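You operate a simulated robot arm through the tools that you are given. There is no shell and no other tool.

Carry out the task below with a simulated two-armed robot. There is one attempt and no reset: what you move stays moved.

TASK
Unbolt the cream box on the rails and draw the blue board out.
Fine: set the blue switch to OUT for the push head and leave it so; bring the box back, open its lid and leave it open; the board rests on the railed plate. Where these are worked on the way, their far stop is far enough and under half their travel is too little: cream box on the rails.

The check looks at the end state, three seconds after you hand in, the way a careful person would. Anything else that was tipped, shoved, dropped, spilled or broken makes it a failure. Lids that push on must go on centred and level and be pressed home; caps that screw on are set level and turned clockwise until they are tight.

THE ROBOT
Two 7-joint arms with two-finger parallel grippers on one trunk that stands fixed in place. Base frame: the origin is at the foot of the trunk, x ahead of it, y to its left, z up; the work surface is at about z = 0.86. Lengths are in m, angles in degrees, forces in N, time in s.
The left shoulder is at [0.03, 0.119, 1.11], the right one opposite. With the tool pointing down near the work surface each hand reaches from about 0.24 to 0.66 m from the base axis, measured 20 degrees to its own side. Payload 3.43 kg a hand.
The tool frame of a hand sits at the grasp point between the pads (the TCP): z along the fingers, y along the line on which they close. The tips reach 0.03 m beyond it. Largest opening 0.094 m; finger width 0.028, thickness 0.01; the body of the gripper, 0.05 by 0.096 m, starts 0.055 m behind the TCP.
Orientation is told as [roll, pitch, yaw] about the base's x, y, z axes, in that order, counted from this pose: with the fingers straight down and closing along the base's y, the tool's x points along the base's -x, its y along +y and its z along -z.

THE INTERFACE
- The arms move only by the tool step_arm. It takes "left_targets", "right_targets" or both (then of equal length, played together; a hand with none holds still); each is a list of rows, each an object of numbers (a shift or turn left out is 0, a gripper value left out holds the last): "wx", "wy", "wz": the turn, a rotation vector about the tool's x, y, z in units of 6 degrees (1.0 is 6 degrees); "dx", "dy", "dz": the shift along the tool's x, y, z in units of 25 mm (1.0 is 25 mm); "fingers": the closure in counts, from 0 (fully open) to 255 (shut). In form: [{"wx": .., "wy": .., "wz": .., "dx": .., "dy": .., "dz": .., "fingers": ..}, ...]. A call has 1 to 20 rows; each row shifts and turns the commanded pose from where the row before left it, along the tool's axes as they then stand. A call with a number of a shift or a turn outside -1 to 1 is refused whole. A row lasts 0.2 s, in which the tool goes at most 0.05 m and 8.6 degrees; a call with a longer step from one row to the next is refused whole, and so is a gripper value outside its range. Where a pose cannot be reached the arm comes as near as it can. A force on the tool above 90 N (or 10 N above the force at the start of the call, whichever is more), or a blocked arm, ends the call early, and 0.2 s more pass. The fingers move at their own pace (about 0.072 m/s each) and stop on an object; they squeeze with about 43 N. The grip force told is the motor's: it shows also when the fingers shut on nothing. Time passes only in rows, and 0.2 s behind the last, so rows that do not move let the fingers close. It gives the time, the measured TCP pose, the force on the tool (base axes), the opening and the grip force at its end, in the units of the frame above (readings bear some noise), with the torque about the TCP (base axes, N m) and any sound that the robot's microphone picked up.
- Cameras (640 x 400 px; columns grow to the right, rows downward): "scene" is now at [0.0348, -0.0247, 1.8027]; the picture's right is [-0.35, -0.94, 0.00], its down [-0.80, 0.30, -0.52] and it looks along [0.49, -0.18, -0.85] (base axes); focal length 309 px, centre (320, 200). "left" rides on the left gripper at [0.076, -0.014, -0.102] in its tool frame; the picture's right is [0.18, 0.98, 0.00], its down [-0.75, 0.14, -0.64] and it looks along [-0.63, 0.12, 0.77] (tool axes); focal length 243 px, centre (320, 200). "right" rides on the right gripper at [0.076, 0.014, -0.102] in its tool frame; the picture's right is [-0.18, 0.98, 0.00], its down [-0.75, -0.14, -0.64] and it looks along [-0.63, -0.12, 0.77] (tool axes); focal length 243 px, centre (320, 200).
- camera(camera): a new picture of that camera. No time passes.
- lift_body(by): slides the trunk up (or, below 0, down) by that many m; the arms and the scene camera ride with it, the base frame stays. It gives what a move gives, with no picture.
- aim_head(pan, tilt): turns the head with the scene camera to pan (to the left, within 143 degrees either way) and tilt (down, from -29 to 69), counted from straight ahead of the robot. It gives what a move gives.
- measure_at(camera, pixels): for up to 12 pixels [column, row] of the newest picture of that camera ("zoom" is the newest enlarged one), the place [x, y, z] in the base frame of the surface seen there, good to about 0.003 m. No time passes.
- close_up(camera, box): a new picture of the part [left, top, right, bottom] of that camera's present view, enlarged. No time passes.
- sign_off(): hands the job in; it is judged then, once.

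Open the grippers and draw the arms clear of the work before you hand the job in, unless the task says otherwise.

The tools are called after "Call:" by a JSON object that holds its "api" and its "payload". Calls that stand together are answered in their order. step_arm: Moves the arms, as the interface text tells. Its arguments: {"type":"object","properties":{"left_targets":{"type":"array","items":{"type":"object","properties":{"wx":{"type":"number"},"wy":{"type":"number"},"wz":{"type":"number"},"dx":{"type":"number"},"dy":{"type":"number"},"dz":{"type":"number"},"fingers":{"type":"number"}}}},"right_targets":{"type":"array","items":{"type":"object","properties":{"wx":{"type":"number"},"wy":{"type":"number"},"wz":{"type":"number"},"dx":{"type":"number"},"dy":{"type":"number"},"dz":{"type":"number"},"fingers":{"type":"number"}}}}},"required":[]} The other tools are called the same way: lift_body (by) slides the trunk up or down; aim_head (pan, tilt) turns the head that bears the scene camera; camera (camera) takes a picture; measure_at (camera, pixels) gives the place of the surface under pixels of a picture; close_up (camera, box) takes an enlarged picture of a part of a camera's view; sign_off () hands the job in.

At the start:

```text
time_s: 0.0
left_tcp_pos: [0.4284, 0.0357, 1.3226]
left_ee_rot: [-0.1, 0.0, 0.0]
left_contact_force: [-0.2, 0.1, 0.3]
left_wrist_torque: [0.04, 0.01, 0.0]
left_width: 0.094
left_grasp_force: 0.0
right_tcp_pos: [0.431, -0.3279, 1.3016]
right_ee_rot: [0.0, 0.1, 0.0]
right_contact_force: [0.5, 0.4, 0.9]
right_wrist_torque: [0.02, 0.01, 0.05]
right_width: 0.094
right_grasp_force: 0.1
trunk travel left (down, up): [-0.375, 0.035]
head pan, tilt: [-20.3, 58.7]
```

scene: 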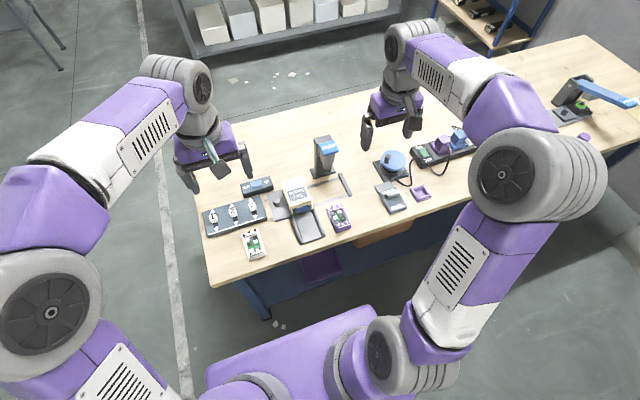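
right: 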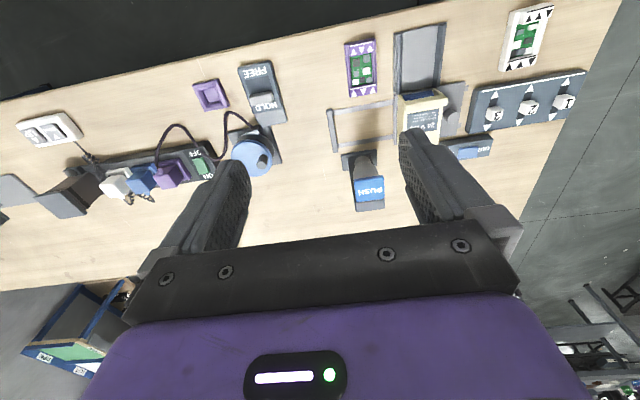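
left: 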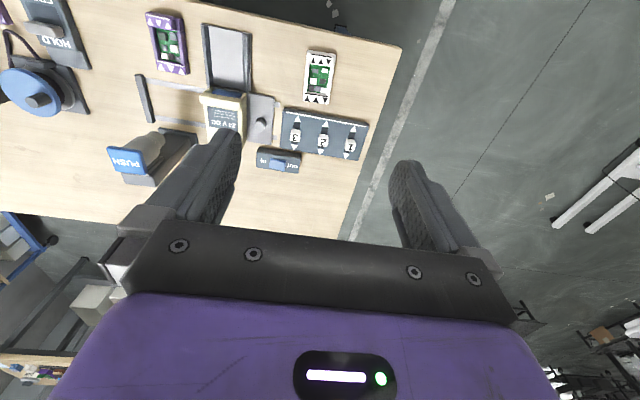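

I start by enlarging the scene around the rails and cream box near (300,200) to understand the mechanism.

Call:
{"api": "close_up", "payload": {"camera": "scene", "box": [190, 120, 390, 270]}}

Call:
{"api": "close_up", "payload": {"camera": "right", "box": [300, 0, 620, 220]}}

Call:
{"api": "close_up", "payload": {"camera": "left", "box": [90, 0, 390, 200]}}

```text
2.67 times, centred on (290, 195) of scene
```

zoom: 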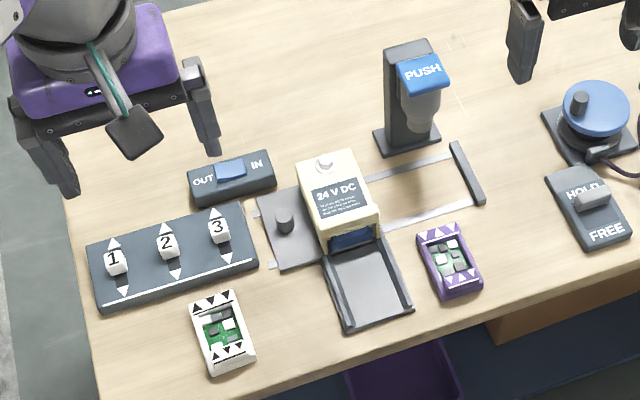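

```text
1.82 times, centred on (460, 110) of right
```

zoom: 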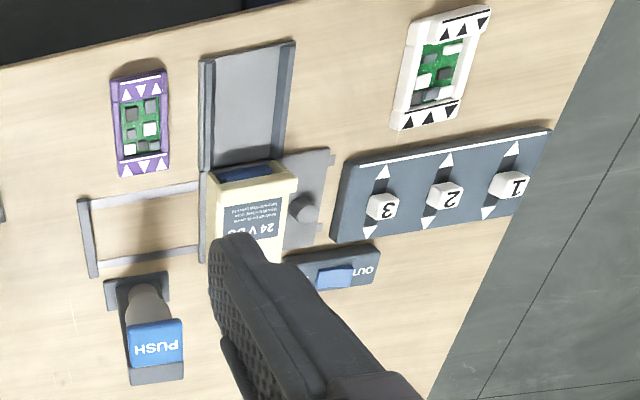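

```text
2.00 times, centred on (240, 100) of left
```

zoom: 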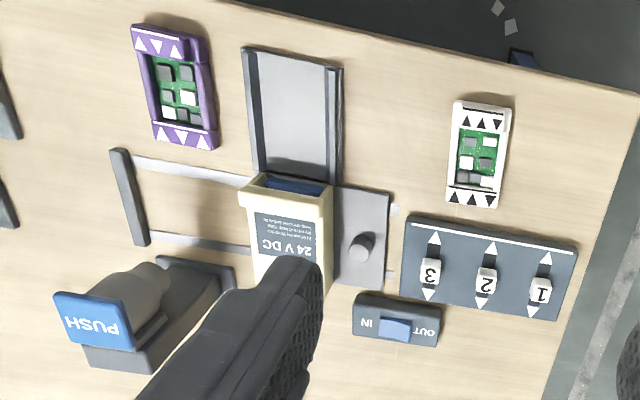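

The box, switch, push head and railed plate are visible. I measure key points in the scene view to map the layout.

Call:
{"api": "close_up", "payload": {"camera": "scene", "box": [240, 120, 360, 250]}}

Call:
{"api": "measure_at", "payload": {"camera": "scene", "pixels": [[257, 184], [279, 202], [300, 190], [295, 182], [305, 205], [305, 225], [322, 148], [330, 170], [348, 185], [339, 215], [275, 190], [295, 210]]}}

```text
3.08 times, centred on (300, 185) of scene
```

zoom: 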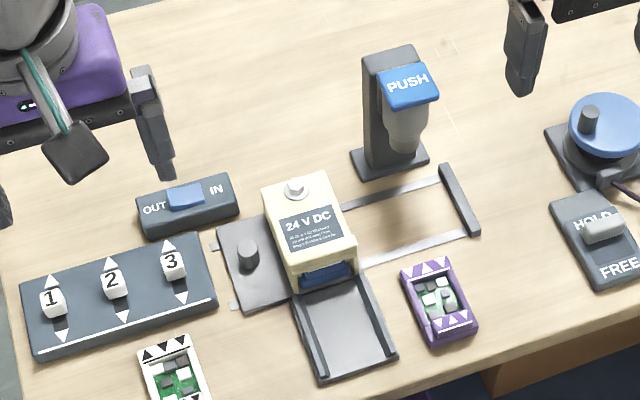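

```text
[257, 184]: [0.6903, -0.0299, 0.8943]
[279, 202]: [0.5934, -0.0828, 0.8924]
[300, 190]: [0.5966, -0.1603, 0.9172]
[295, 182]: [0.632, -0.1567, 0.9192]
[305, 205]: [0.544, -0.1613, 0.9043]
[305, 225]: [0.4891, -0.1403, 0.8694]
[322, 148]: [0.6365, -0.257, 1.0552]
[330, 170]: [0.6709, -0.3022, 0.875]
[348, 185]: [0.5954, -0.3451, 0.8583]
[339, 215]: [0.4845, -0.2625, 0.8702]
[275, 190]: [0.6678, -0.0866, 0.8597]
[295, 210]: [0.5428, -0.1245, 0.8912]
```

The box has a stud (bolt) on top, and the push head looks like an overhead driver above the rails. I zoom tighter on each part for measuring.

Call:
{"api": "close_up", "payload": {"camera": "scene", "box": [270, 170, 335, 245]}}

Call:
{"api": "close_up", "payload": {"camera": "scene", "box": [300, 125, 365, 200]}}

Call:
{"api": "close_up", "payload": {"camera": "scene", "box": [235, 165, 300, 230]}}

```text
5.33 times, centred on (302, 208) of scene
```

zoom: 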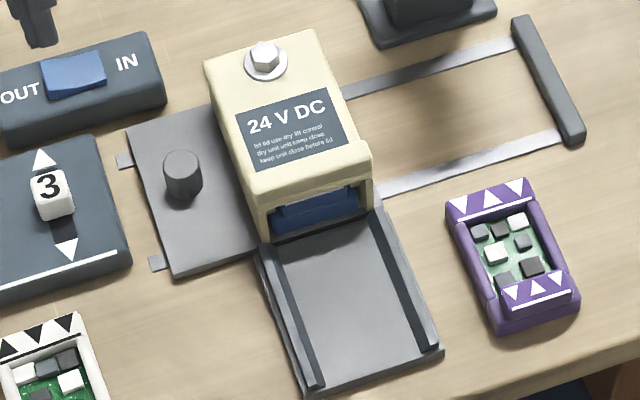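

```text
5.33 times, centred on (332, 162) of scene
```

zoom: 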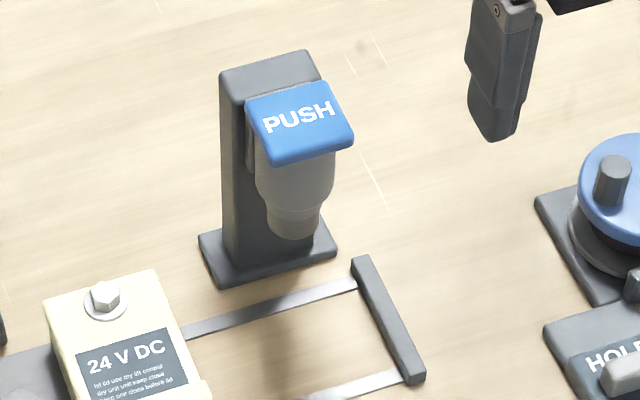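

```text
6.15 times, centred on (268, 198) of scene
```

zoom: 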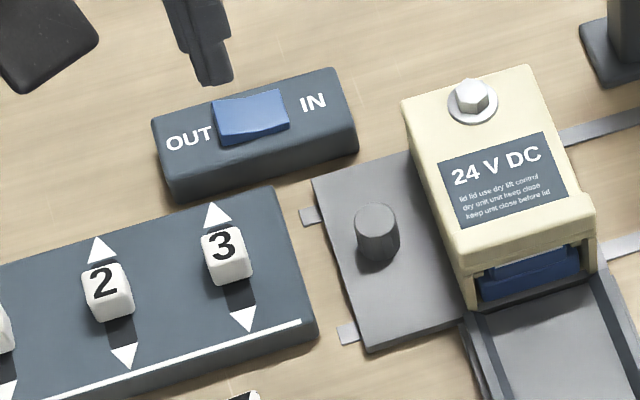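

Hex bolt on the lid, driver head on the column, rocker switch IN/OUT, and a knob carriage on the rails. I measure points on these in the last zoom.

Call:
{"api": "measure_at", "payload": {"camera": "zoom", "pixels": [[218, 105], [220, 135], [250, 110], [283, 95], [283, 125], [165, 125], [345, 90], [470, 90], [425, 120], [545, 90], [375, 220], [330, 250]]}}

Call:
{"api": "measure_at", "payload": {"camera": "zoom", "pixels": [[320, 185], [410, 160], [370, 340], [460, 325], [378, 250], [375, 212], [470, 270], [580, 235], [530, 285], [305, 220], [350, 335], [475, 305]]}}

```text
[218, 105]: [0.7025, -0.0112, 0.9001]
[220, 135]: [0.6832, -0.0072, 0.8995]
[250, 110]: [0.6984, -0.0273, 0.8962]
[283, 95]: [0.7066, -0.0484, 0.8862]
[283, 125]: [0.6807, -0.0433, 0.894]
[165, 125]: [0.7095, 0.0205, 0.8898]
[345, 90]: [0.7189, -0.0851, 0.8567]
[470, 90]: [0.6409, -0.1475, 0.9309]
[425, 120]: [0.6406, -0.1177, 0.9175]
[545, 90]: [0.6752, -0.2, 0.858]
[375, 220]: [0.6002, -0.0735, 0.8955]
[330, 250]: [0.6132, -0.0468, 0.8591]
```

```text
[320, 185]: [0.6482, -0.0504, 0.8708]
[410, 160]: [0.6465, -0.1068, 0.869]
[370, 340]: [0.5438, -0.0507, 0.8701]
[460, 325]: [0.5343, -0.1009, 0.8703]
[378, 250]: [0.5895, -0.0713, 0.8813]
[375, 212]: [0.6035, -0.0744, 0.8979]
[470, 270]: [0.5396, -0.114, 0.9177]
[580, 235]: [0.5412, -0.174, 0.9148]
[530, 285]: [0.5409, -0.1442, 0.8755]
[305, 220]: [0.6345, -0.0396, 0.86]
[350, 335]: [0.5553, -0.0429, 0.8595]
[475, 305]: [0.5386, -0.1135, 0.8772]
```

The OUT end of the rocker stands higher (z≈0.900) than IN (≈0.890), so it is at IN now. I measure the driver and rail stop next.

Call:
{"api": "close_up", "payload": {"camera": "scene", "box": [300, 125, 365, 200]}}

Call:
{"api": "measure_at", "payload": {"camera": "zoom", "pixels": [[255, 100], [335, 85], [275, 160], [350, 140], [300, 118], [235, 70], [300, 55], [292, 235], [295, 200], [215, 260], [270, 285], [335, 250]]}}

Call:
{"api": "measure_at", "payload": {"camera": "zoom", "pixels": [[365, 262], [355, 275], [415, 375], [385, 315], [370, 290], [355, 285], [340, 290], [400, 378], [390, 385], [200, 330], [265, 238], [320, 225]]}}

```text
5.33 times, centred on (332, 162) of scene
```

zoom: 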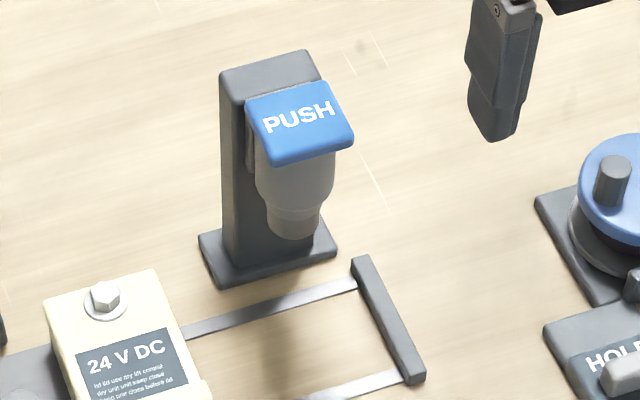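

```text
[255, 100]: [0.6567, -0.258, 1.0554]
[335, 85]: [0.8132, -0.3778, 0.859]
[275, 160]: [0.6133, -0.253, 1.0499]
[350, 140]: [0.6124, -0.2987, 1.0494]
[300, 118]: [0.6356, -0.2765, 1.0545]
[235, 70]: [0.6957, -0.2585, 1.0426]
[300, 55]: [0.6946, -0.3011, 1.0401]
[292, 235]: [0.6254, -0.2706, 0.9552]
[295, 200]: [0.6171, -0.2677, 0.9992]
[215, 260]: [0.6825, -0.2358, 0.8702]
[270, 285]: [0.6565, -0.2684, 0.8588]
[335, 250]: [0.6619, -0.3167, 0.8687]
```

```text
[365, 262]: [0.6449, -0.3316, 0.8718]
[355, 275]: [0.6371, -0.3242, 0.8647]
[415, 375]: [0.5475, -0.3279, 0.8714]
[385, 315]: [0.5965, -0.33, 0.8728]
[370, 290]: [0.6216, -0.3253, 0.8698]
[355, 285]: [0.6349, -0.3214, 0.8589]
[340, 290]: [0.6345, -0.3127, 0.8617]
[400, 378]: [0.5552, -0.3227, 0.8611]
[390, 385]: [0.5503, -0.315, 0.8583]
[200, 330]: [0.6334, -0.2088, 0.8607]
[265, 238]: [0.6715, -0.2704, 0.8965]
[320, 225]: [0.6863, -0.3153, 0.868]
```

The driver axis is near (0.638, −0.276) and the rail stop bar's inner side is at y≈−0.325. I lower the left hand to get a nearer look at the box, carriage and railed plate.

Call:
{"api": "step_arm", "payload": {"left_targets": [{"dx": -0.318, "dy": -0.381, "dz": 0.9}, {"dx": -0.318, "dy": -0.381, "dz": 0.9}, {"dx": -0.318, "dy": -0.381, "dz": 0.9}, {"dx": -0.318, "dy": -0.381, "dz": 0.9}, {"dx": -0.318, "dy": -0.381, "dz": 0.9}, {"dx": -0.318, "dy": -0.381, "dz": 0.9}, {"dx": -0.318, "dy": -0.381, "dz": 0.9}, {"dx": -0.318, "dy": -0.381, "dz": 0.9}, {"dx": -0.318, "dy": -0.381, "dz": 0.9}]}}

Call:
{"api": "camera", "payload": {"camera": "left"}}

Call:
{"api": "camera", "payload": {"camera": "scene"}}

```text
time_s: 2.0
left_tcp_pos: [0.5016, -0.0512, 1.1218]
left_ee_rot: [-0.1, 0.0, 0.0]
left_contact_force: [0.6, 0.2, -0.1]
left_wrist_torque: [-0.03, 0.0, -0.02]
left_width: 0.0942
left_grasp_force: 0.1
right_tcp_pos: [0.4313, -0.3296, 1.3003]
right_ee_rot: [0.0, -0.1, 0.0]
right_contact_force: [0.2, 0.2, -0.2]
right_wrist_torque: [-0.04, 0.01, 0.0]
right_width: 0.0941
right_grasp_force: 0.0
trunk travel left (down, up): [-0.375, 0.035]
head pan, tilt: [-20.3, 58.7]
```

```text
taken
```

left: 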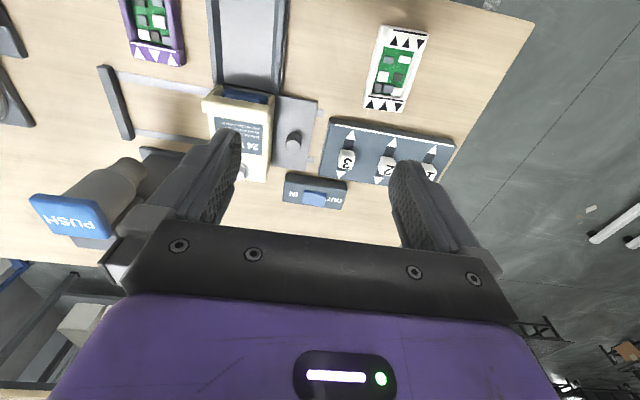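

```text
taken
```

scene: 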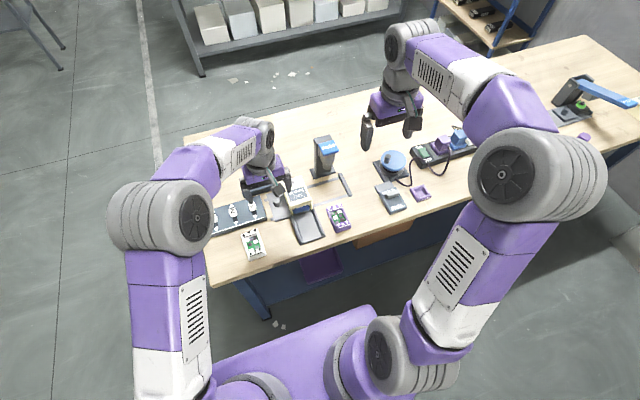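

The left view shows the carriage plate (295,130) and railed plate (250,40) clearly; I enlarge that part.

Call:
{"api": "close_up", "payload": {"camera": "left", "box": [80, 0, 340, 200]}}

Call:
{"api": "close_up", "payload": {"camera": "left", "box": [190, 50, 340, 150]}}

```text
2.00 times, centred on (210, 100) of left
```

zoom: 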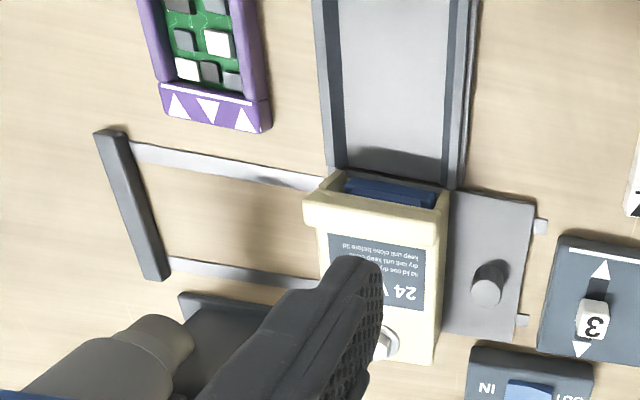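

```text
4.00 times, centred on (265, 100) of left
```

zoom: 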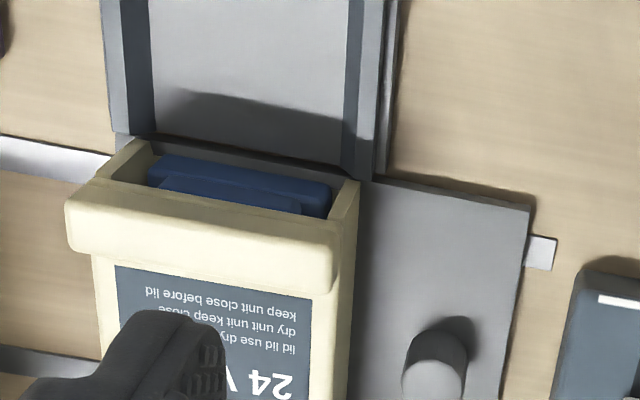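

The carriage (knob at zoom (435,365)) sits beside the box and the railed plate abuts it. Next I check the rocker close up from the left camera before pressing its OUT side.

Call:
{"api": "close_up", "payload": {"camera": "left", "box": [265, 155, 365, 225]}}

Call:
{"api": "measure_at", "payload": {"camera": "zoom", "pixels": [[260, 230], [260, 290], [300, 230], [340, 240], [380, 250], [400, 260], [380, 310], [320, 300], [240, 250], [440, 250], [180, 200], [420, 280]]}}

```text
5.71 times, centred on (315, 190) of left
```

zoom: 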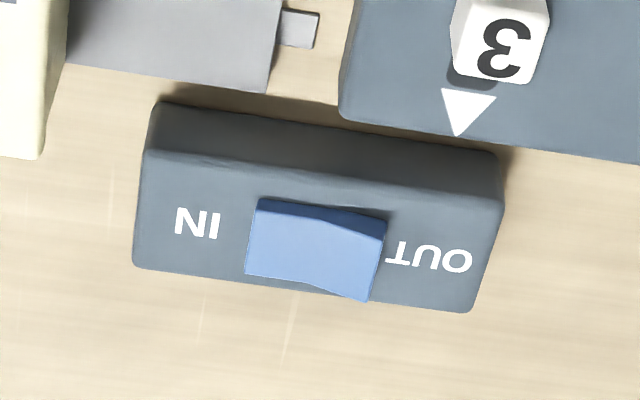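

```text
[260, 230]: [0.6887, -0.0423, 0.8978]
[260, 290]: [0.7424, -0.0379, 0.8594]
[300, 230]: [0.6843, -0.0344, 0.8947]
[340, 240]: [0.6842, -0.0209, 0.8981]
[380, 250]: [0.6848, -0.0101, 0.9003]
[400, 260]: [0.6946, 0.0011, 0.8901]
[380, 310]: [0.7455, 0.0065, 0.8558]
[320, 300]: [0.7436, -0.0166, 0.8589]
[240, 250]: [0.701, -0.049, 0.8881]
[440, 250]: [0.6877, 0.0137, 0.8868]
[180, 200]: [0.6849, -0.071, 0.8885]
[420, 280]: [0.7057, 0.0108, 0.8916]
```

The OUT end of the rocker stands proud at about (0.69, −0.012, 0.900). I pitch the left fingers 30° forward and shut them for pressing.

Call:
{"api": "step_arm", "payload": {"left_targets": [{"wy": -1, "fingers": 255}, {"wy": -1}, {"wy": -1}, {"wy": -1}, {"wy": -1}, {}, {}]}}

```text
time_s: 3.6
left_tcp_pos: [0.501, -0.0512, 1.1226]
left_ee_rot: [-0.1, -30.0, 0.0]
left_contact_force: [-0.1, 0.1, 0.0]
left_wrist_torque: [0.0, 0.02, -0.04]
left_width: 0.0001
left_grasp_force: 33.4
right_tcp_pos: [0.4298, -0.3282, 1.2998]
right_ee_rot: [0.0, 0.1, 0.1]
right_contact_force: [-0.7, 0.5, -0.4]
right_wrist_torque: [0.01, 0.03, 0.01]
right_width: 0.0938
right_grasp_force: 0.1
trunk travel left (down, up): [-0.375, 0.035]
head pan, tilt: [-20.3, 58.7]
```

Pitch is −30° with fingers shut. I now move to hover about 25 mm above the OUT end of the rocker.

Call:
{"api": "step_arm", "payload": {"left_targets": [{"dx": -0.225, "dy": 0.131, "dz": 0.79}, {"dx": -0.225, "dy": 0.131, "dz": 0.79}, {"dx": -0.225, "dy": 0.131, "dz": 0.79}, {"dx": -0.225, "dy": 0.131, "dz": 0.79}, {"dx": -0.225, "dy": 0.131, "dz": 0.79}, {"dx": -0.225, "dy": 0.131, "dz": 0.79}, {"dx": -0.225, "dy": 0.131, "dz": 0.79}, {"dx": -0.225, "dy": 0.131, "dz": 0.79}, {"dx": -0.225, "dy": 0.131, "dz": 0.79}, {"dx": -0.225, "dy": 0.131, "dz": 0.79}, {"dx": -0.225, "dy": 0.131, "dz": 0.79}, {"dx": -0.225, "dy": 0.131, "dz": 0.79}, {}]}}

Call:
{"api": "camera", "payload": {"camera": "left"}}

Call:
{"api": "close_up", "payload": {"camera": "scene", "box": [190, 120, 390, 270]}}

```text
time_s: 6.4
left_tcp_pos: [0.6767, -0.0118, 0.9491]
left_ee_rot: [0.0, -30.0, 0.0]
left_contact_force: [0.3, 0.1, 0.0]
left_wrist_torque: [0.01, -0.01, 0.0]
left_width: 0.0
left_grasp_force: 33.2
right_tcp_pos: [0.4299, -0.328, 1.3001]
right_ee_rot: [0.1, 0.0, 0.0]
right_contact_force: [0.3, 0.5, 0.3]
right_wrist_torque: [-0.01, -0.03, 0.0]
right_width: 0.0939
right_grasp_force: 0.1
trunk travel left (down, up): [-0.375, 0.035]
head pan, tilt: [-20.3, 58.7]
```

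```text
taken
```

left: 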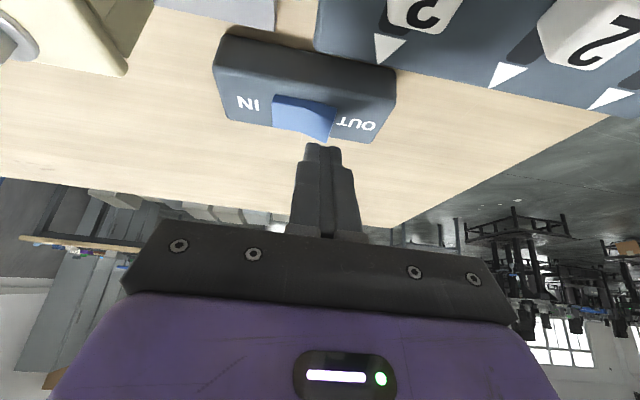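

```text
2.67 times, centred on (290, 195) of scene
```

zoom: 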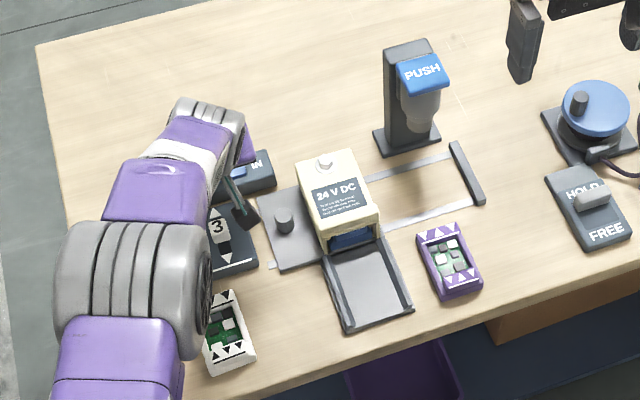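

The tip (322,145) lies near the OUT half of the rocker. I enlarge and measure the rocker from this near view.

Call:
{"api": "close_up", "payload": {"camera": "left", "box": [210, 20, 410, 160]}}

Call:
{"api": "measure_at", "payload": {"camera": "zoom", "pixels": [[210, 250], [205, 320], [250, 270], [300, 285], [340, 290], [380, 300], [385, 325], [380, 370], [280, 345], [440, 330], [120, 260], [500, 370]]}}

```text
2.86 times, centred on (310, 90) of left
```

zoom: 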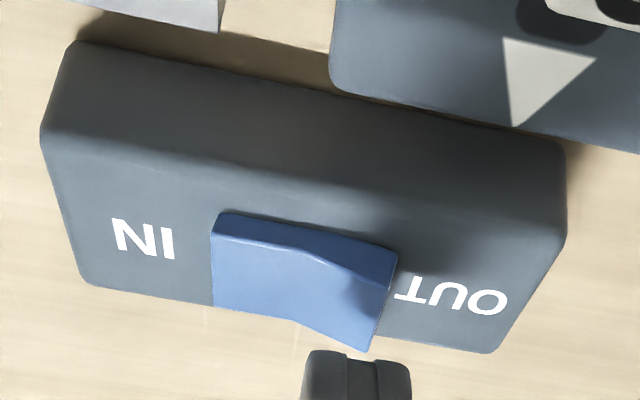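

```text
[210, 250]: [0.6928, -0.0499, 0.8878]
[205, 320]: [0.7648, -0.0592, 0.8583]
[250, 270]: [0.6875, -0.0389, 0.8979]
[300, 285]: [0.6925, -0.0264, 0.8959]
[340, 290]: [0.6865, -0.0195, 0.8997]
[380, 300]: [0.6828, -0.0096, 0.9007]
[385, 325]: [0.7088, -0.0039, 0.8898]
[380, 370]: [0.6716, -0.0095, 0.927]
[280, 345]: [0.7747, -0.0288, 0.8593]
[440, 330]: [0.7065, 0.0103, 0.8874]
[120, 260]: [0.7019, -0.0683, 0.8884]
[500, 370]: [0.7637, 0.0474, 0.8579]
```

I shift 12 mm forward so the low corner of the tilted tip lands mid-rocker, then lower about 18 mm in small steps while watching the force.

Call:
{"api": "step_arm", "payload": {"left_targets": [{"dx": -0.416, "dz": 0.24}, {"dx": 0.1, "dz": 0.173}, {"dx": 0.1, "dz": 0.173}, {"dx": 0.1, "dz": 0.173}, {"dx": 0.06, "dz": 0.104}, {}]}}

Call:
{"api": "close_up", "payload": {"camera": "left", "box": [210, 20, 410, 160]}}

```text
time_s: 7.8
left_tcp_pos: [0.689, -0.0119, 0.93]
left_ee_rot: [-0.1, -30.0, 0.0]
left_contact_force: [-1.1, 1.3, 0.6]
left_wrist_torque: [0.01, 0.05, 0.0]
left_width: 0.0001
left_grasp_force: 33.0
right_tcp_pos: [0.4296, -0.3285, 1.3003]
right_ee_rot: [0.0, 0.1, 0.0]
right_contact_force: [-1.3, 0.2, 0.3]
right_wrist_torque: [0.02, 0.04, 0.02]
right_width: 0.094
right_grasp_force: 0.0
trunk travel left (down, up): [-0.375, 0.035]
head pan, tilt: [-20.3, 58.7]
heard: click
```

```text
2.86 times, centred on (310, 90) of left
```

zoom: 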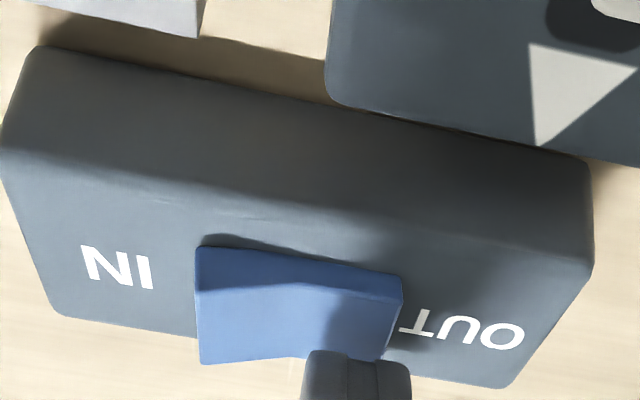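

A click was heard and the IN end now stands proud, so it is at OUT. I lift the finger off and look again.

Call:
{"api": "step_arm", "payload": {"left_targets": [{"dx": -0.2, "dz": -0.346}, {"dx": -0.2, "dz": -0.346}, {"dx": -0.2, "dz": -0.346}, {"dx": -0.2, "dz": -0.346}, {}]}}

Call:
{"api": "close_up", "payload": {"camera": "left", "box": [210, 20, 410, 160]}}

```text
time_s: 9.0
left_tcp_pos: [0.689, -0.0108, 0.9715]
left_ee_rot: [0.0, -30.0, 0.0]
left_contact_force: [0.3, 0.5, -0.3]
left_wrist_torque: [0.01, 0.03, 0.01]
left_width: 0.0001
left_grasp_force: 33.1
right_tcp_pos: [0.4305, -0.3287, 1.2991]
right_ee_rot: [0.1, 0.0, 0.0]
right_contact_force: [-0.3, -0.7, 0.7]
right_wrist_torque: [-0.02, -0.01, 0.02]
right_width: 0.0937
right_grasp_force: 0.1
trunk travel left (down, up): [-0.375, 0.035]
head pan, tilt: [-20.3, 58.7]
```

```text
2.86 times, centred on (310, 90) of left
```

zoom: 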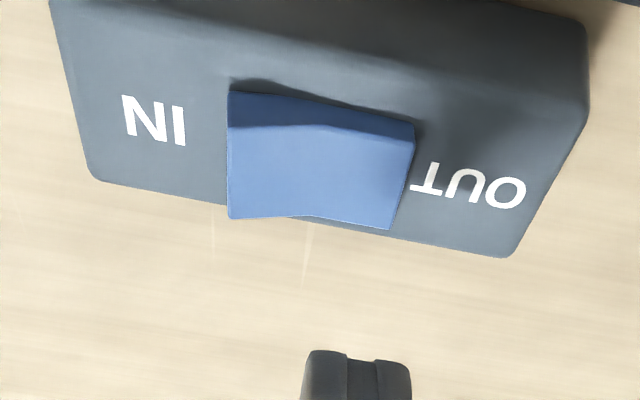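

The switch rests at OUT. I retract the left arm up and back to a parking pose, level it and open its fingers.

Call:
{"api": "step_arm", "payload": {"left_targets": [{"dx": -0.4, "dz": -0.693}, {"dx": -0.4, "dz": -0.693}, {"dx": -0.4, "dz": -0.693}, {"dx": -0.4, "dz": -0.693}, {"dx": 0.701, "dy": 0.404, "dz": -0.91}, {"dx": 0.701, "dy": 0.404, "dz": -0.91}, {"dx": 0.701, "dy": 0.404, "dz": -0.91}, {"dx": 0.701, "dy": 0.404, "dz": -0.91}, {"dx": 0.701, "dy": 0.404, "dz": -0.91}, {"dx": 0.701, "dy": 0.404, "dz": -0.91}, {"dx": 0.701, "dy": 0.404, "dz": -0.91}, {"dx": 0.701, "dy": 0.404, "dz": -0.91}, {"dx": 0.701, "dy": 0.404, "dz": -0.91}, {"wy": 1, "fingers": 0}, {"wy": 1}, {"wy": 1}, {"wy": 1}, {"wy": 1}]}}

Call:
{"api": "camera", "payload": {"camera": "left"}}

Call:
{"api": "camera", "payload": {"camera": "scene"}}

```text
time_s: 12.8
left_tcp_pos: [0.4501, 0.0809, 1.1505]
left_ee_rot: [0.0, 0.1, -0.1]
left_contact_force: [-0.6, 0.0, 0.2]
left_wrist_torque: [-0.01, -0.01, -0.03]
left_width: 0.0939
left_grasp_force: 0.0
right_tcp_pos: [0.4309, -0.3289, 1.301]
right_ee_rot: [0.0, -0.1, -0.1]
right_contact_force: [1.1, -0.4, 0.5]
right_wrist_torque: [0.0, 0.01, -0.02]
right_width: 0.0939
right_grasp_force: 0.1
trunk travel left (down, up): [-0.375, 0.035]
head pan, tilt: [-20.3, 58.7]
```

```text
taken
```

left: 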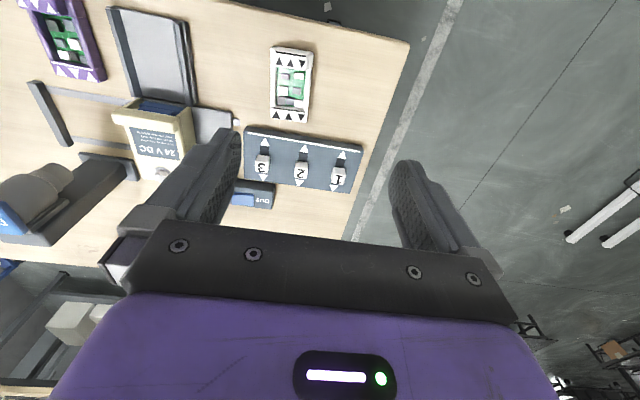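

```text
taken
```

scene: 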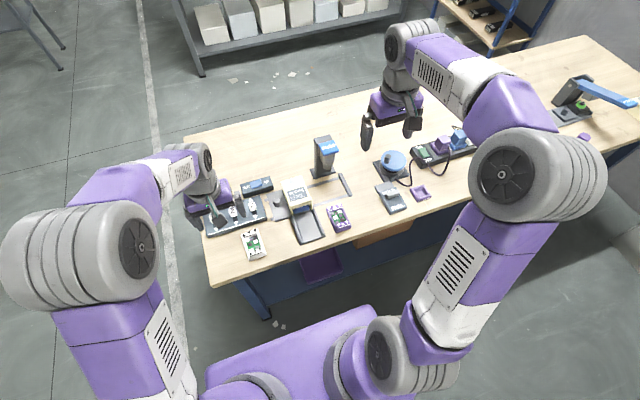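

I turn the right hand by −90° yaw (camera to the +y side) so it can straddle the carriage knob front-to-back, and shift the left hand 10 cm further left to clear the way.

Call:
{"api": "step_arm", "payload": {"right_targets": [{"wz": 1}, {"wz": 1}, {"wz": 1}, {"wz": 1}, {"wz": 1}, {"wz": 1}, {"wz": 1}, {"wz": 1}, {"wz": 1}, {"wz": 1}, {"wz": 1}, {"wz": 1}, {"wz": 1}, {"wz": 1}, {"wz": 1}], "left_targets": [{"dy": 0.5}, {"dy": 0.5}, {"dy": 0.5}, {"dy": 0.5}, {"dy": 0.5}, {"dy": 0.5}, {"dy": 0.5}, {"dy": 0.5}, {}, {}, {}, {}, {}, {}, {}]}}

```text
time_s: 16.0
left_tcp_pos: [0.451, 0.1791, 1.1499]
left_ee_rot: [-0.1, 0.0, 0.0]
left_contact_force: [0.8, 0.1, -0.4]
left_wrist_torque: [0.0, 0.0, 0.02]
left_width: 0.094
left_grasp_force: 0.1
right_tcp_pos: [0.4306, -0.328, 1.2989]
right_ee_rot: [0.0, 0.0, -90.2]
right_contact_force: [-0.2, 1.4, -0.2]
right_wrist_torque: [0.01, 0.01, -0.01]
right_width: 0.0941
right_grasp_force: 0.0
trunk travel left (down, up): [-0.375, 0.035]
head pan, tilt: [-20.3, 58.7]
```

Yaw is −90° as wanted. I move the right hand laterally above the knob and down to about z 1.2.

Call:
{"api": "step_arm", "payload": {"right_targets": [{"dx": 0.85, "dy": 0.563, "dz": 0.35}, {"dx": 0.85, "dy": 0.563, "dz": 0.35}, {"dx": 0.85, "dy": 0.563, "dz": 0.35}, {"dx": 0.85, "dy": 0.563, "dz": 0.35}, {"dx": 0.85, "dy": 0.563, "dz": 0.35}, {"dx": 0.85, "dy": 0.563, "dz": 0.35}, {"dx": 0.85, "dy": 0.563, "dz": 0.35}, {"dx": 0.85, "dy": 0.563, "dz": 0.35}, {"dx": 0.85, "dy": 0.563, "dz": 0.35}, {"dx": 0.85, "dy": 0.563, "dz": 0.35}, {"dx": 0.85, "dy": 0.563, "dz": 0.35}, {"dx": 0.85, "dy": 0.563, "dz": 0.35}, {"dz": 1}, {"dz": 1}, {"dz": 1}, {"dz": 1}]}}

Call:
{"api": "camera", "payload": {"camera": "right"}}

Call:
{"api": "close_up", "payload": {"camera": "scene", "box": [190, 120, 390, 270]}}

```text
time_s: 19.4
left_tcp_pos: [0.4499, 0.1806, 1.1493]
left_ee_rot: [-0.1, -0.1, 0.0]
left_contact_force: [0.6, -0.3, -0.8]
left_wrist_torque: [-0.01, 0.0, 0.0]
left_width: 0.0938
left_grasp_force: 0.0
right_tcp_pos: [0.5996, -0.0745, 1.0946]
right_ee_rot: [0.0, 0.0, -90.0]
right_contact_force: [0.0, 0.4, -0.2]
right_wrist_torque: [-0.01, 0.03, 0.01]
right_width: 0.0938
right_grasp_force: 0.0
trunk travel left (down, up): [-0.375, 0.035]
head pan, tilt: [-20.3, 58.7]
```

```text
taken
```

right: 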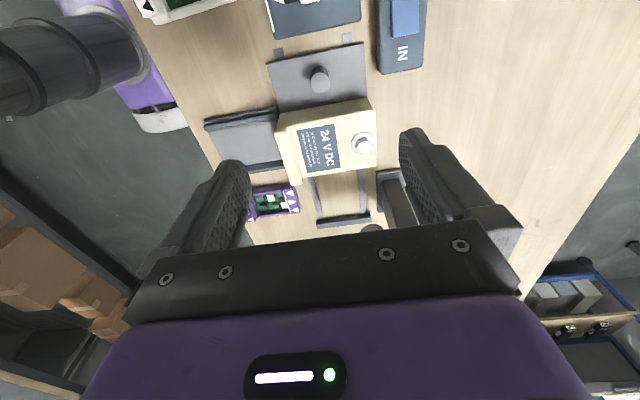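

```text
2.67 times, centred on (290, 195) of scene
```

zoom: 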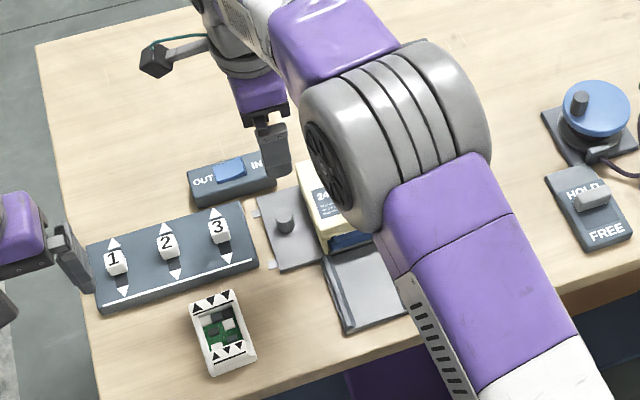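

The knob shows at (319,78) in the right view. I enlarge and measure it, along with the box and its lid from this side.

Call:
{"api": "close_up", "payload": {"camera": "right", "box": [190, 20, 400, 230]}}

Call:
{"api": "measure_at", "payload": {"camera": "right", "pixels": [[319, 74], [319, 80], [312, 78], [328, 76], [270, 65], [364, 45], [368, 95], [278, 108], [280, 130], [372, 102], [362, 140], [300, 180]]}}

Call:
{"api": "measure_at", "payload": {"camera": "scene", "pixels": [[305, 205], [340, 165], [285, 180], [370, 205]]}}

```text
1.90 times, centred on (295, 125) of right
```

zoom: 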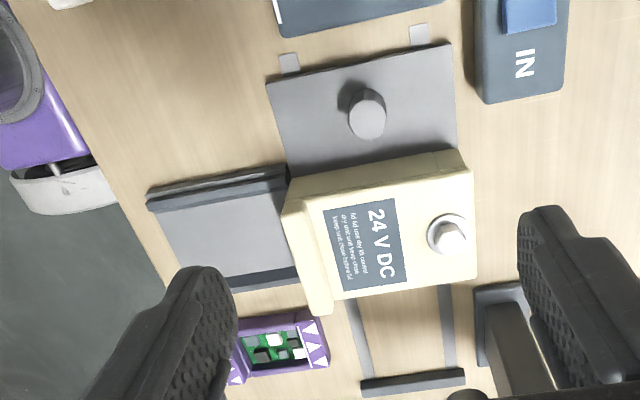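

```text
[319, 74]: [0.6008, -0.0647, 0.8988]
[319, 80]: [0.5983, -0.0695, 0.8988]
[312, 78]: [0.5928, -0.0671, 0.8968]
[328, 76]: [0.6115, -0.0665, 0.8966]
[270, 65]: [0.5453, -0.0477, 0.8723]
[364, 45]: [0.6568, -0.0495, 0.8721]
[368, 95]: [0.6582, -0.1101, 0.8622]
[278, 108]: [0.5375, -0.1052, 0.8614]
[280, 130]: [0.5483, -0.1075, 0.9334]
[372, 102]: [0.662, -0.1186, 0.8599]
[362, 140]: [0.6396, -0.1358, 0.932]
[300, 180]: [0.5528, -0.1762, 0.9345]
```

```text
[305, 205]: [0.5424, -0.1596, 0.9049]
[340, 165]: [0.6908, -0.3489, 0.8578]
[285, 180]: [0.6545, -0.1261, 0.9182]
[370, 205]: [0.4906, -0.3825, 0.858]
```

I take another right close-up to measure the bolt, box top, and driver in detail.

Call:
{"api": "close_up", "payload": {"camera": "right", "box": [190, 20, 400, 230]}}

Call:
{"api": "measure_at", "payload": {"camera": "zoom", "pixels": [[447, 222], [455, 240], [440, 232], [400, 190], [300, 215], [310, 260], [415, 260], [470, 270], [465, 160], [295, 205], [330, 300], [365, 100]]}}

Call:
{"api": "measure_at", "payload": {"camera": "zoom", "pixels": [[160, 205], [280, 175], [220, 230], [235, 285], [292, 272], [240, 322], [310, 310], [325, 360], [370, 385], [460, 372], [430, 35], [370, 120]]}}

```text
1.90 times, centred on (295, 125) of right
```

zoom: 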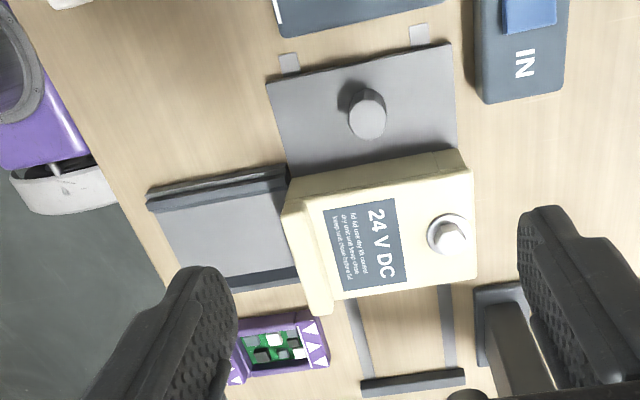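

```text
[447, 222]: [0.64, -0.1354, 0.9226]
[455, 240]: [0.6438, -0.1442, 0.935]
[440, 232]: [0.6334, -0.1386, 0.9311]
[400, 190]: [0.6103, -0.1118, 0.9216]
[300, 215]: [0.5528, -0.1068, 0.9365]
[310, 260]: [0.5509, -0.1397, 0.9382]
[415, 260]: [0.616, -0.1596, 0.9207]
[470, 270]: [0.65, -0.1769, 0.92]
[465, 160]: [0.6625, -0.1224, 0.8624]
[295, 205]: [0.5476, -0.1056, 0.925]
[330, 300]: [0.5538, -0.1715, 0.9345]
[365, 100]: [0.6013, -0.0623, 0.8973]
```

```text
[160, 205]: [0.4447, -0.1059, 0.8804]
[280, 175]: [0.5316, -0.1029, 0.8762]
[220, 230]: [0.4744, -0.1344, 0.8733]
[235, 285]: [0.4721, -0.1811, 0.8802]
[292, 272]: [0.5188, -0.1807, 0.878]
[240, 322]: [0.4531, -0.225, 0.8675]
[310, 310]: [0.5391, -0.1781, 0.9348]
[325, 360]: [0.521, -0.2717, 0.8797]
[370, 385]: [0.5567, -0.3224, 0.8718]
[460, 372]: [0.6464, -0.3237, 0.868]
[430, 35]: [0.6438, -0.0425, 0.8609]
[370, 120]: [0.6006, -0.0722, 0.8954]
```

Knob centre is about (0.601, −0.070), top z≈0.898; the plate is at 0.871. I half-close the right fingers and descend so tips end about 5 mm above the plate.

Call:
{"api": "step_arm", "payload": {"right_targets": [{"dx": 0.18, "dz": 0.8, "fingers": 100}, {"dz": 0.8}, {"dz": 0.8}, {"dz": 0.8}, {"dz": 0.8}, {"dz": 0.8}, {"dz": 0.8}, {"dz": 0.8}, {"dz": 0.7}, {"dz": 0.4}, {}]}}

Call:
{"api": "camera", "payload": {"camera": "right"}}

Call:
{"api": "close_up", "payload": {"camera": "scene", "box": [190, 120, 390, 270]}}

```text
time_s: 21.8
left_tcp_pos: [0.4502, 0.1811, 1.1492]
left_ee_rot: [0.1, 0.0, 0.0]
left_contact_force: [0.5, 0.4, 0.5]
left_wrist_torque: [-0.02, 0.02, -0.02]
left_width: 0.0938
left_grasp_force: 0.1
right_tcp_pos: [0.5999, -0.0692, 0.906]
right_ee_rot: [0.0, 0.0, -90.0]
right_contact_force: [1.0, 0.0, 0.2]
right_wrist_torque: [-0.01, 0.0, 0.04]
right_width: 0.0572
right_grasp_force: 0.1
trunk travel left (down, up): [-0.375, 0.035]
head pan, tilt: [-20.3, 58.7]
```

```text
taken
```

right: 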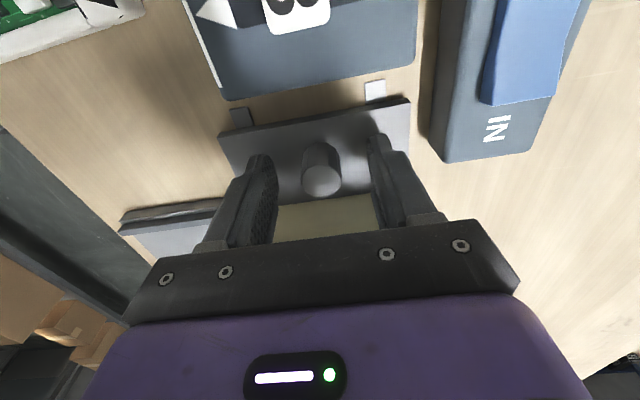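

```text
2.67 times, centred on (290, 195) of scene
```

zoom: 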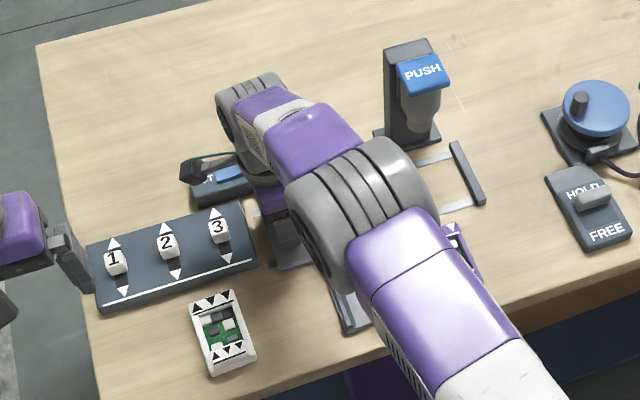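

The knob sits centred between the pads (321,180). I close the fingers on it and check the forearm height against the driver.

Call:
{"api": "step_arm", "payload": {"right_targets": [{"fingers": 255}, {}, {}, {}]}}

Call:
{"api": "camera", "payload": {"camera": "scene"}}

Call:
{"api": "measure_at", "payload": {"camera": "scene", "pixels": [[300, 175], [325, 195], [315, 215], [340, 225], [280, 165], [330, 180], [350, 240], [323, 152]]}}

```text
time_s: 22.8
left_tcp_pos: [0.45, 0.1794, 1.1493]
left_ee_rot: [0.0, 0.0, -0.1]
left_contact_force: [0.0, -0.3, 0.7]
left_wrist_torque: [0.01, 0.01, -0.02]
left_width: 0.094
left_grasp_force: 0.1
right_tcp_pos: [0.6001, -0.0705, 0.9059]
right_ee_rot: [0.0, 0.0, -90.0]
right_contact_force: [-1.5, 0.1, -2.0]
right_wrist_torque: [0.01, -0.47, -0.03]
right_width: 0.0238
right_grasp_force: 45.0
trunk travel left (down, up): [-0.375, 0.035]
head pan, tilt: [-20.3, 58.7]
```

```text
taken
```

scene: 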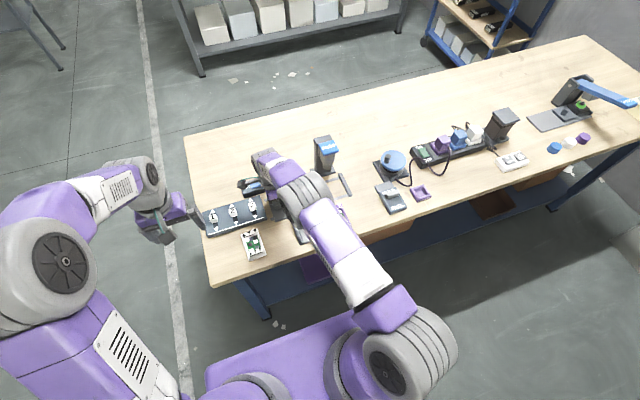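

```text
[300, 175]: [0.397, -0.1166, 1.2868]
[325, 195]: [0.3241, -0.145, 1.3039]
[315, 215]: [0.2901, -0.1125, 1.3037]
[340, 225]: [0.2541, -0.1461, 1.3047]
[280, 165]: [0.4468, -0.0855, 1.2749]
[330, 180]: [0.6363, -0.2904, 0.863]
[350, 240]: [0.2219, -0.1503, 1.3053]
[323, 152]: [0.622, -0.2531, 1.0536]
```

The knob is gripped (width 0.0238). When slid to the right, an upright wrist would pass within millimetres of the PUSH tab, so I reopen, tilt the hand 20° so the wrist leans to +y, and regrip.

Call:
{"api": "step_arm", "payload": {"right_targets": [{"fingers": 100}, {"dz": -0.4}, {"wy": -0.8333}, {"wy": -0.8333}, {"wy": -0.8333}, {"wy": -0.8333}, {"dx": 0.397, "dz": 0.154}, {}]}}

Call:
{"api": "camera", "payload": {"camera": "right"}}

```text
time_s: 24.6
left_tcp_pos: [0.4502, 0.1796, 1.1498]
left_ee_rot: [-0.1, -0.1, -0.1]
left_contact_force: [0.3, 0.3, -0.1]
left_wrist_torque: [-0.02, -0.01, 0.02]
left_width: 0.094
left_grasp_force: 0.0
right_tcp_pos: [0.5996, -0.0617, 0.9089]
right_ee_rot: [0.1, -20.0, -90.1]
right_contact_force: [0.0, 0.4, -0.1]
right_wrist_torque: [0.0, 0.02, 0.01]
right_width: 0.0571
right_grasp_force: 0.1
trunk travel left (down, up): [-0.375, 0.035]
head pan, tilt: [-20.3, 58.7]
```

```text
taken
```

right: 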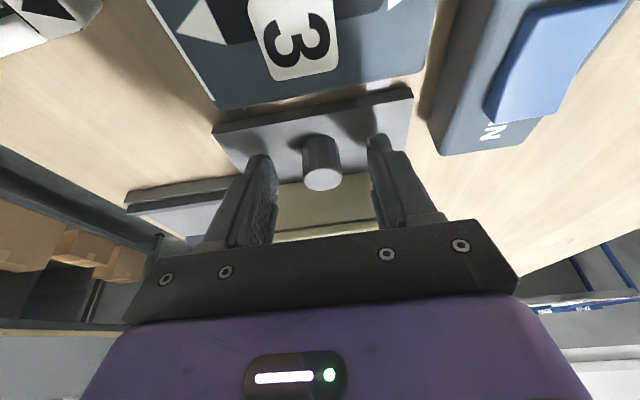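

The tilt is right and the knob (322,165) is between the pads. I grip it and slide the carriage just 20 mm toward −y to see what moves.

Call:
{"api": "step_arm", "payload": {"right_targets": [{"fingers": 255}, {}, {}, {"dx": -0.376, "dz": 0.137}, {"dx": -0.376, "dz": 0.137}, {}]}}

Call:
{"api": "camera", "payload": {"camera": "right"}}

Call:
{"api": "camera", "payload": {"camera": "left"}}

Call:
{"api": "close_up", "payload": {"camera": "scene", "box": [190, 120, 390, 270]}}

```text
time_s: 26.0
left_tcp_pos: [0.4496, 0.1792, 1.1512]
left_ee_rot: [-0.1, 0.1, 0.0]
left_contact_force: [-0.5, 0.0, -0.1]
left_wrist_torque: [0.02, 0.02, 0.02]
left_width: 0.0941
left_grasp_force: 0.0
right_tcp_pos: [0.5999, -0.0824, 0.9104]
right_ee_rot: [0.0, -20.0, -90.1]
right_contact_force: [1.1, -0.7, -2.7]
right_wrist_torque: [0.53, -0.42, 0.17]
right_width: 0.0233
right_grasp_force: 44.7
trunk travel left (down, up): [-0.375, 0.035]
head pan, tilt: [-20.3, 58.7]
```

```text
taken
```

right: 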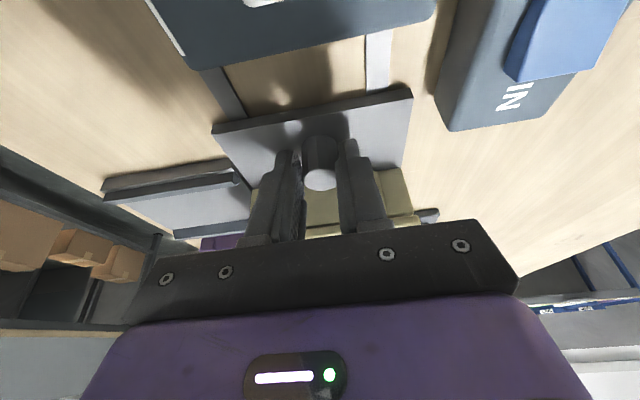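

```text
taken
```

left: 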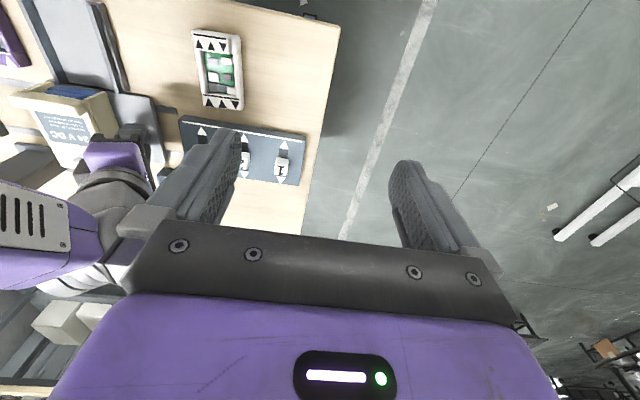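

```text
2.67 times, centred on (290, 195) of scene
```

zoom: 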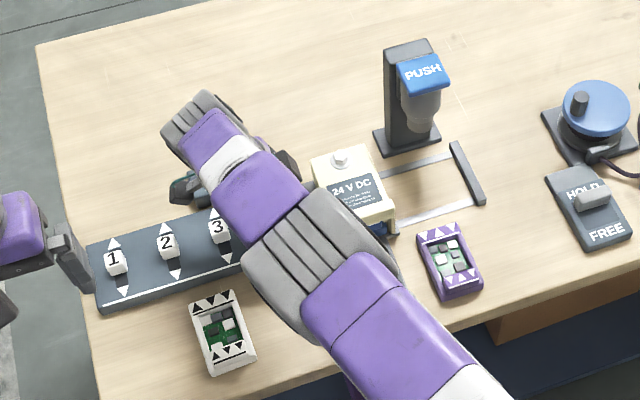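

The carriage and box slide together while the railed plate stays fixed. I continue 90 mm toward −y at 10 mm per row.

Call:
{"api": "step_arm", "payload": {"right_targets": [{"dx": -0.376, "dz": 0.137}, {"dx": -0.376, "dz": 0.137}, {"dx": -0.376, "dz": 0.137}, {"dx": -0.376, "dz": 0.137}, {"dx": -0.376, "dz": 0.137}, {"dx": -0.376, "dz": 0.137}, {"dx": -0.376, "dz": 0.137}, {"dx": -0.376, "dz": 0.137}, {"dx": -0.376, "dz": 0.137}, {}]}}

Call:
{"api": "camera", "payload": {"camera": "right"}}

Call:
{"api": "close_up", "payload": {"camera": "scene", "box": [230, 110, 390, 230]}}

```text
time_s: 28.2
left_tcp_pos: [0.4507, 0.18, 1.1481]
left_ee_rot: [0.0, 0.1, 0.0]
left_contact_force: [-0.4, 0.8, 0.0]
left_wrist_torque: [0.0, 0.0, 0.0]
left_width: 0.0942
left_grasp_force: 0.1
right_tcp_pos: [0.6012, -0.1718, 0.9103]
right_ee_rot: [-0.1, -20.0, -90.0]
right_contact_force: [0.0, -1.1, -8.2]
right_wrist_torque: [0.53, -0.45, 0.12]
right_width: 0.0237
right_grasp_force: 45.0
trunk travel left (down, up): [-0.375, 0.035]
head pan, tilt: [-20.3, 58.7]
```

```text
taken
```

right: 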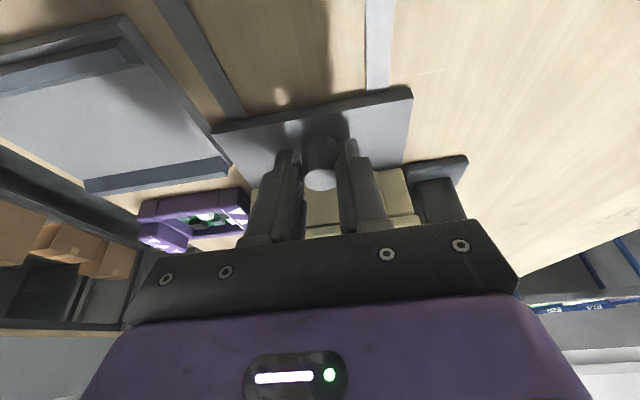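

```text
3.33 times, centred on (310, 170) of scene
```

zoom: 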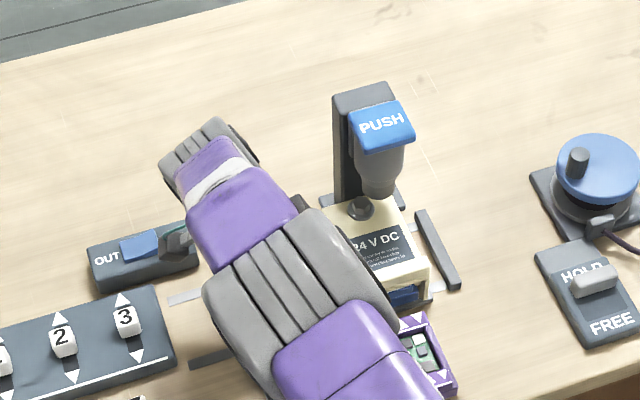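

The box moved 110 mm and the bolt nears the driver. I continue slowly toward the far stop in 5 mm rows, watching the force.

Call:
{"api": "step_arm", "payload": {"right_targets": [{"dx": -0.188, "dz": 0.0684}, {"dx": -0.188, "dz": 0.0684}, {"dx": -0.188, "dz": 0.0684}, {"dx": -0.188, "dz": 0.0684}, {}]}}

Call:
{"api": "close_up", "payload": {"camera": "scene", "box": [290, 120, 370, 210]}}

```text
time_s: 29.4
left_tcp_pos: [0.4507, 0.1803, 1.1497]
left_ee_rot: [0.0, 0.1, -0.1]
left_contact_force: [-0.1, 0.9, -0.3]
left_wrist_torque: [0.03, 0.0, -0.02]
left_width: 0.0939
left_grasp_force: 0.1
right_tcp_pos: [0.5993, -0.1915, 0.91]
right_ee_rot: [-0.1, -20.1, -89.9]
right_contact_force: [-1.5, 2.7, -9.2]
right_wrist_torque: [-0.23, -0.35, -0.05]
right_width: 0.0237
right_grasp_force: 44.8
trunk travel left (down, up): [-0.375, 0.035]
head pan, tilt: [-20.3, 58.7]
```

```text
4.44 times, centred on (330, 165) of scene
```

zoom: 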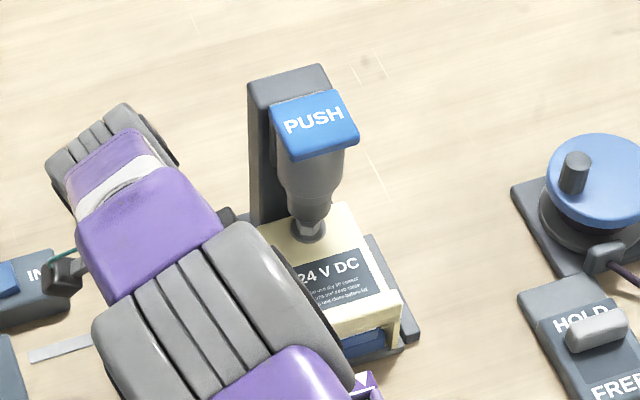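

The bolt appears under the driver and a small +y reaction shows. I push 4 mm more to confirm the stop.

Call:
{"api": "step_arm", "payload": {"right_targets": [{"dx": -0.075, "dz": 0.0274}, {"dx": -0.075, "dz": 0.0274}, {}]}}

Call:
{"api": "close_up", "payload": {"camera": "scene", "box": [300, 150, 360, 215]}}

```text
time_s: 30.2
left_tcp_pos: [0.451, 0.1821, 1.1487]
left_ee_rot: [0.0, 0.1, 0.1]
left_contact_force: [-1.4, 0.2, 0.5]
left_wrist_torque: [-0.02, -0.01, 0.0]
left_width: 0.0939
left_grasp_force: 0.1
right_tcp_pos: [0.601, -0.1923, 0.9099]
right_ee_rot: [0.0, -19.7, -90.0]
right_contact_force: [0.8, 19.4, -10.2]
right_wrist_torque: [0.33, 0.41, -0.03]
right_width: 0.0237
right_grasp_force: 44.3
trunk travel left (down, up): [-0.375, 0.035]
head pan, tilt: [-20.3, 58.7]
```

```text
6.15 times, centred on (330, 182) of scene
```

zoom: 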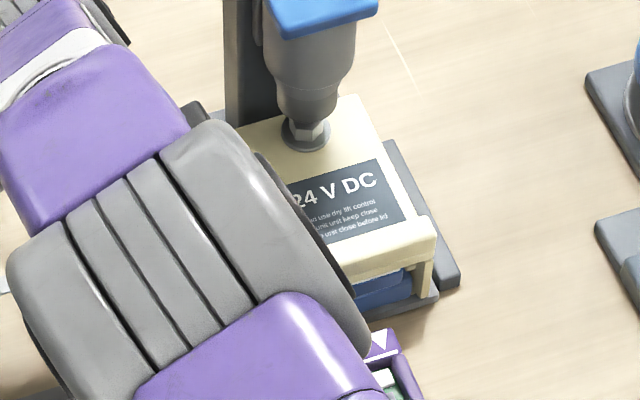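

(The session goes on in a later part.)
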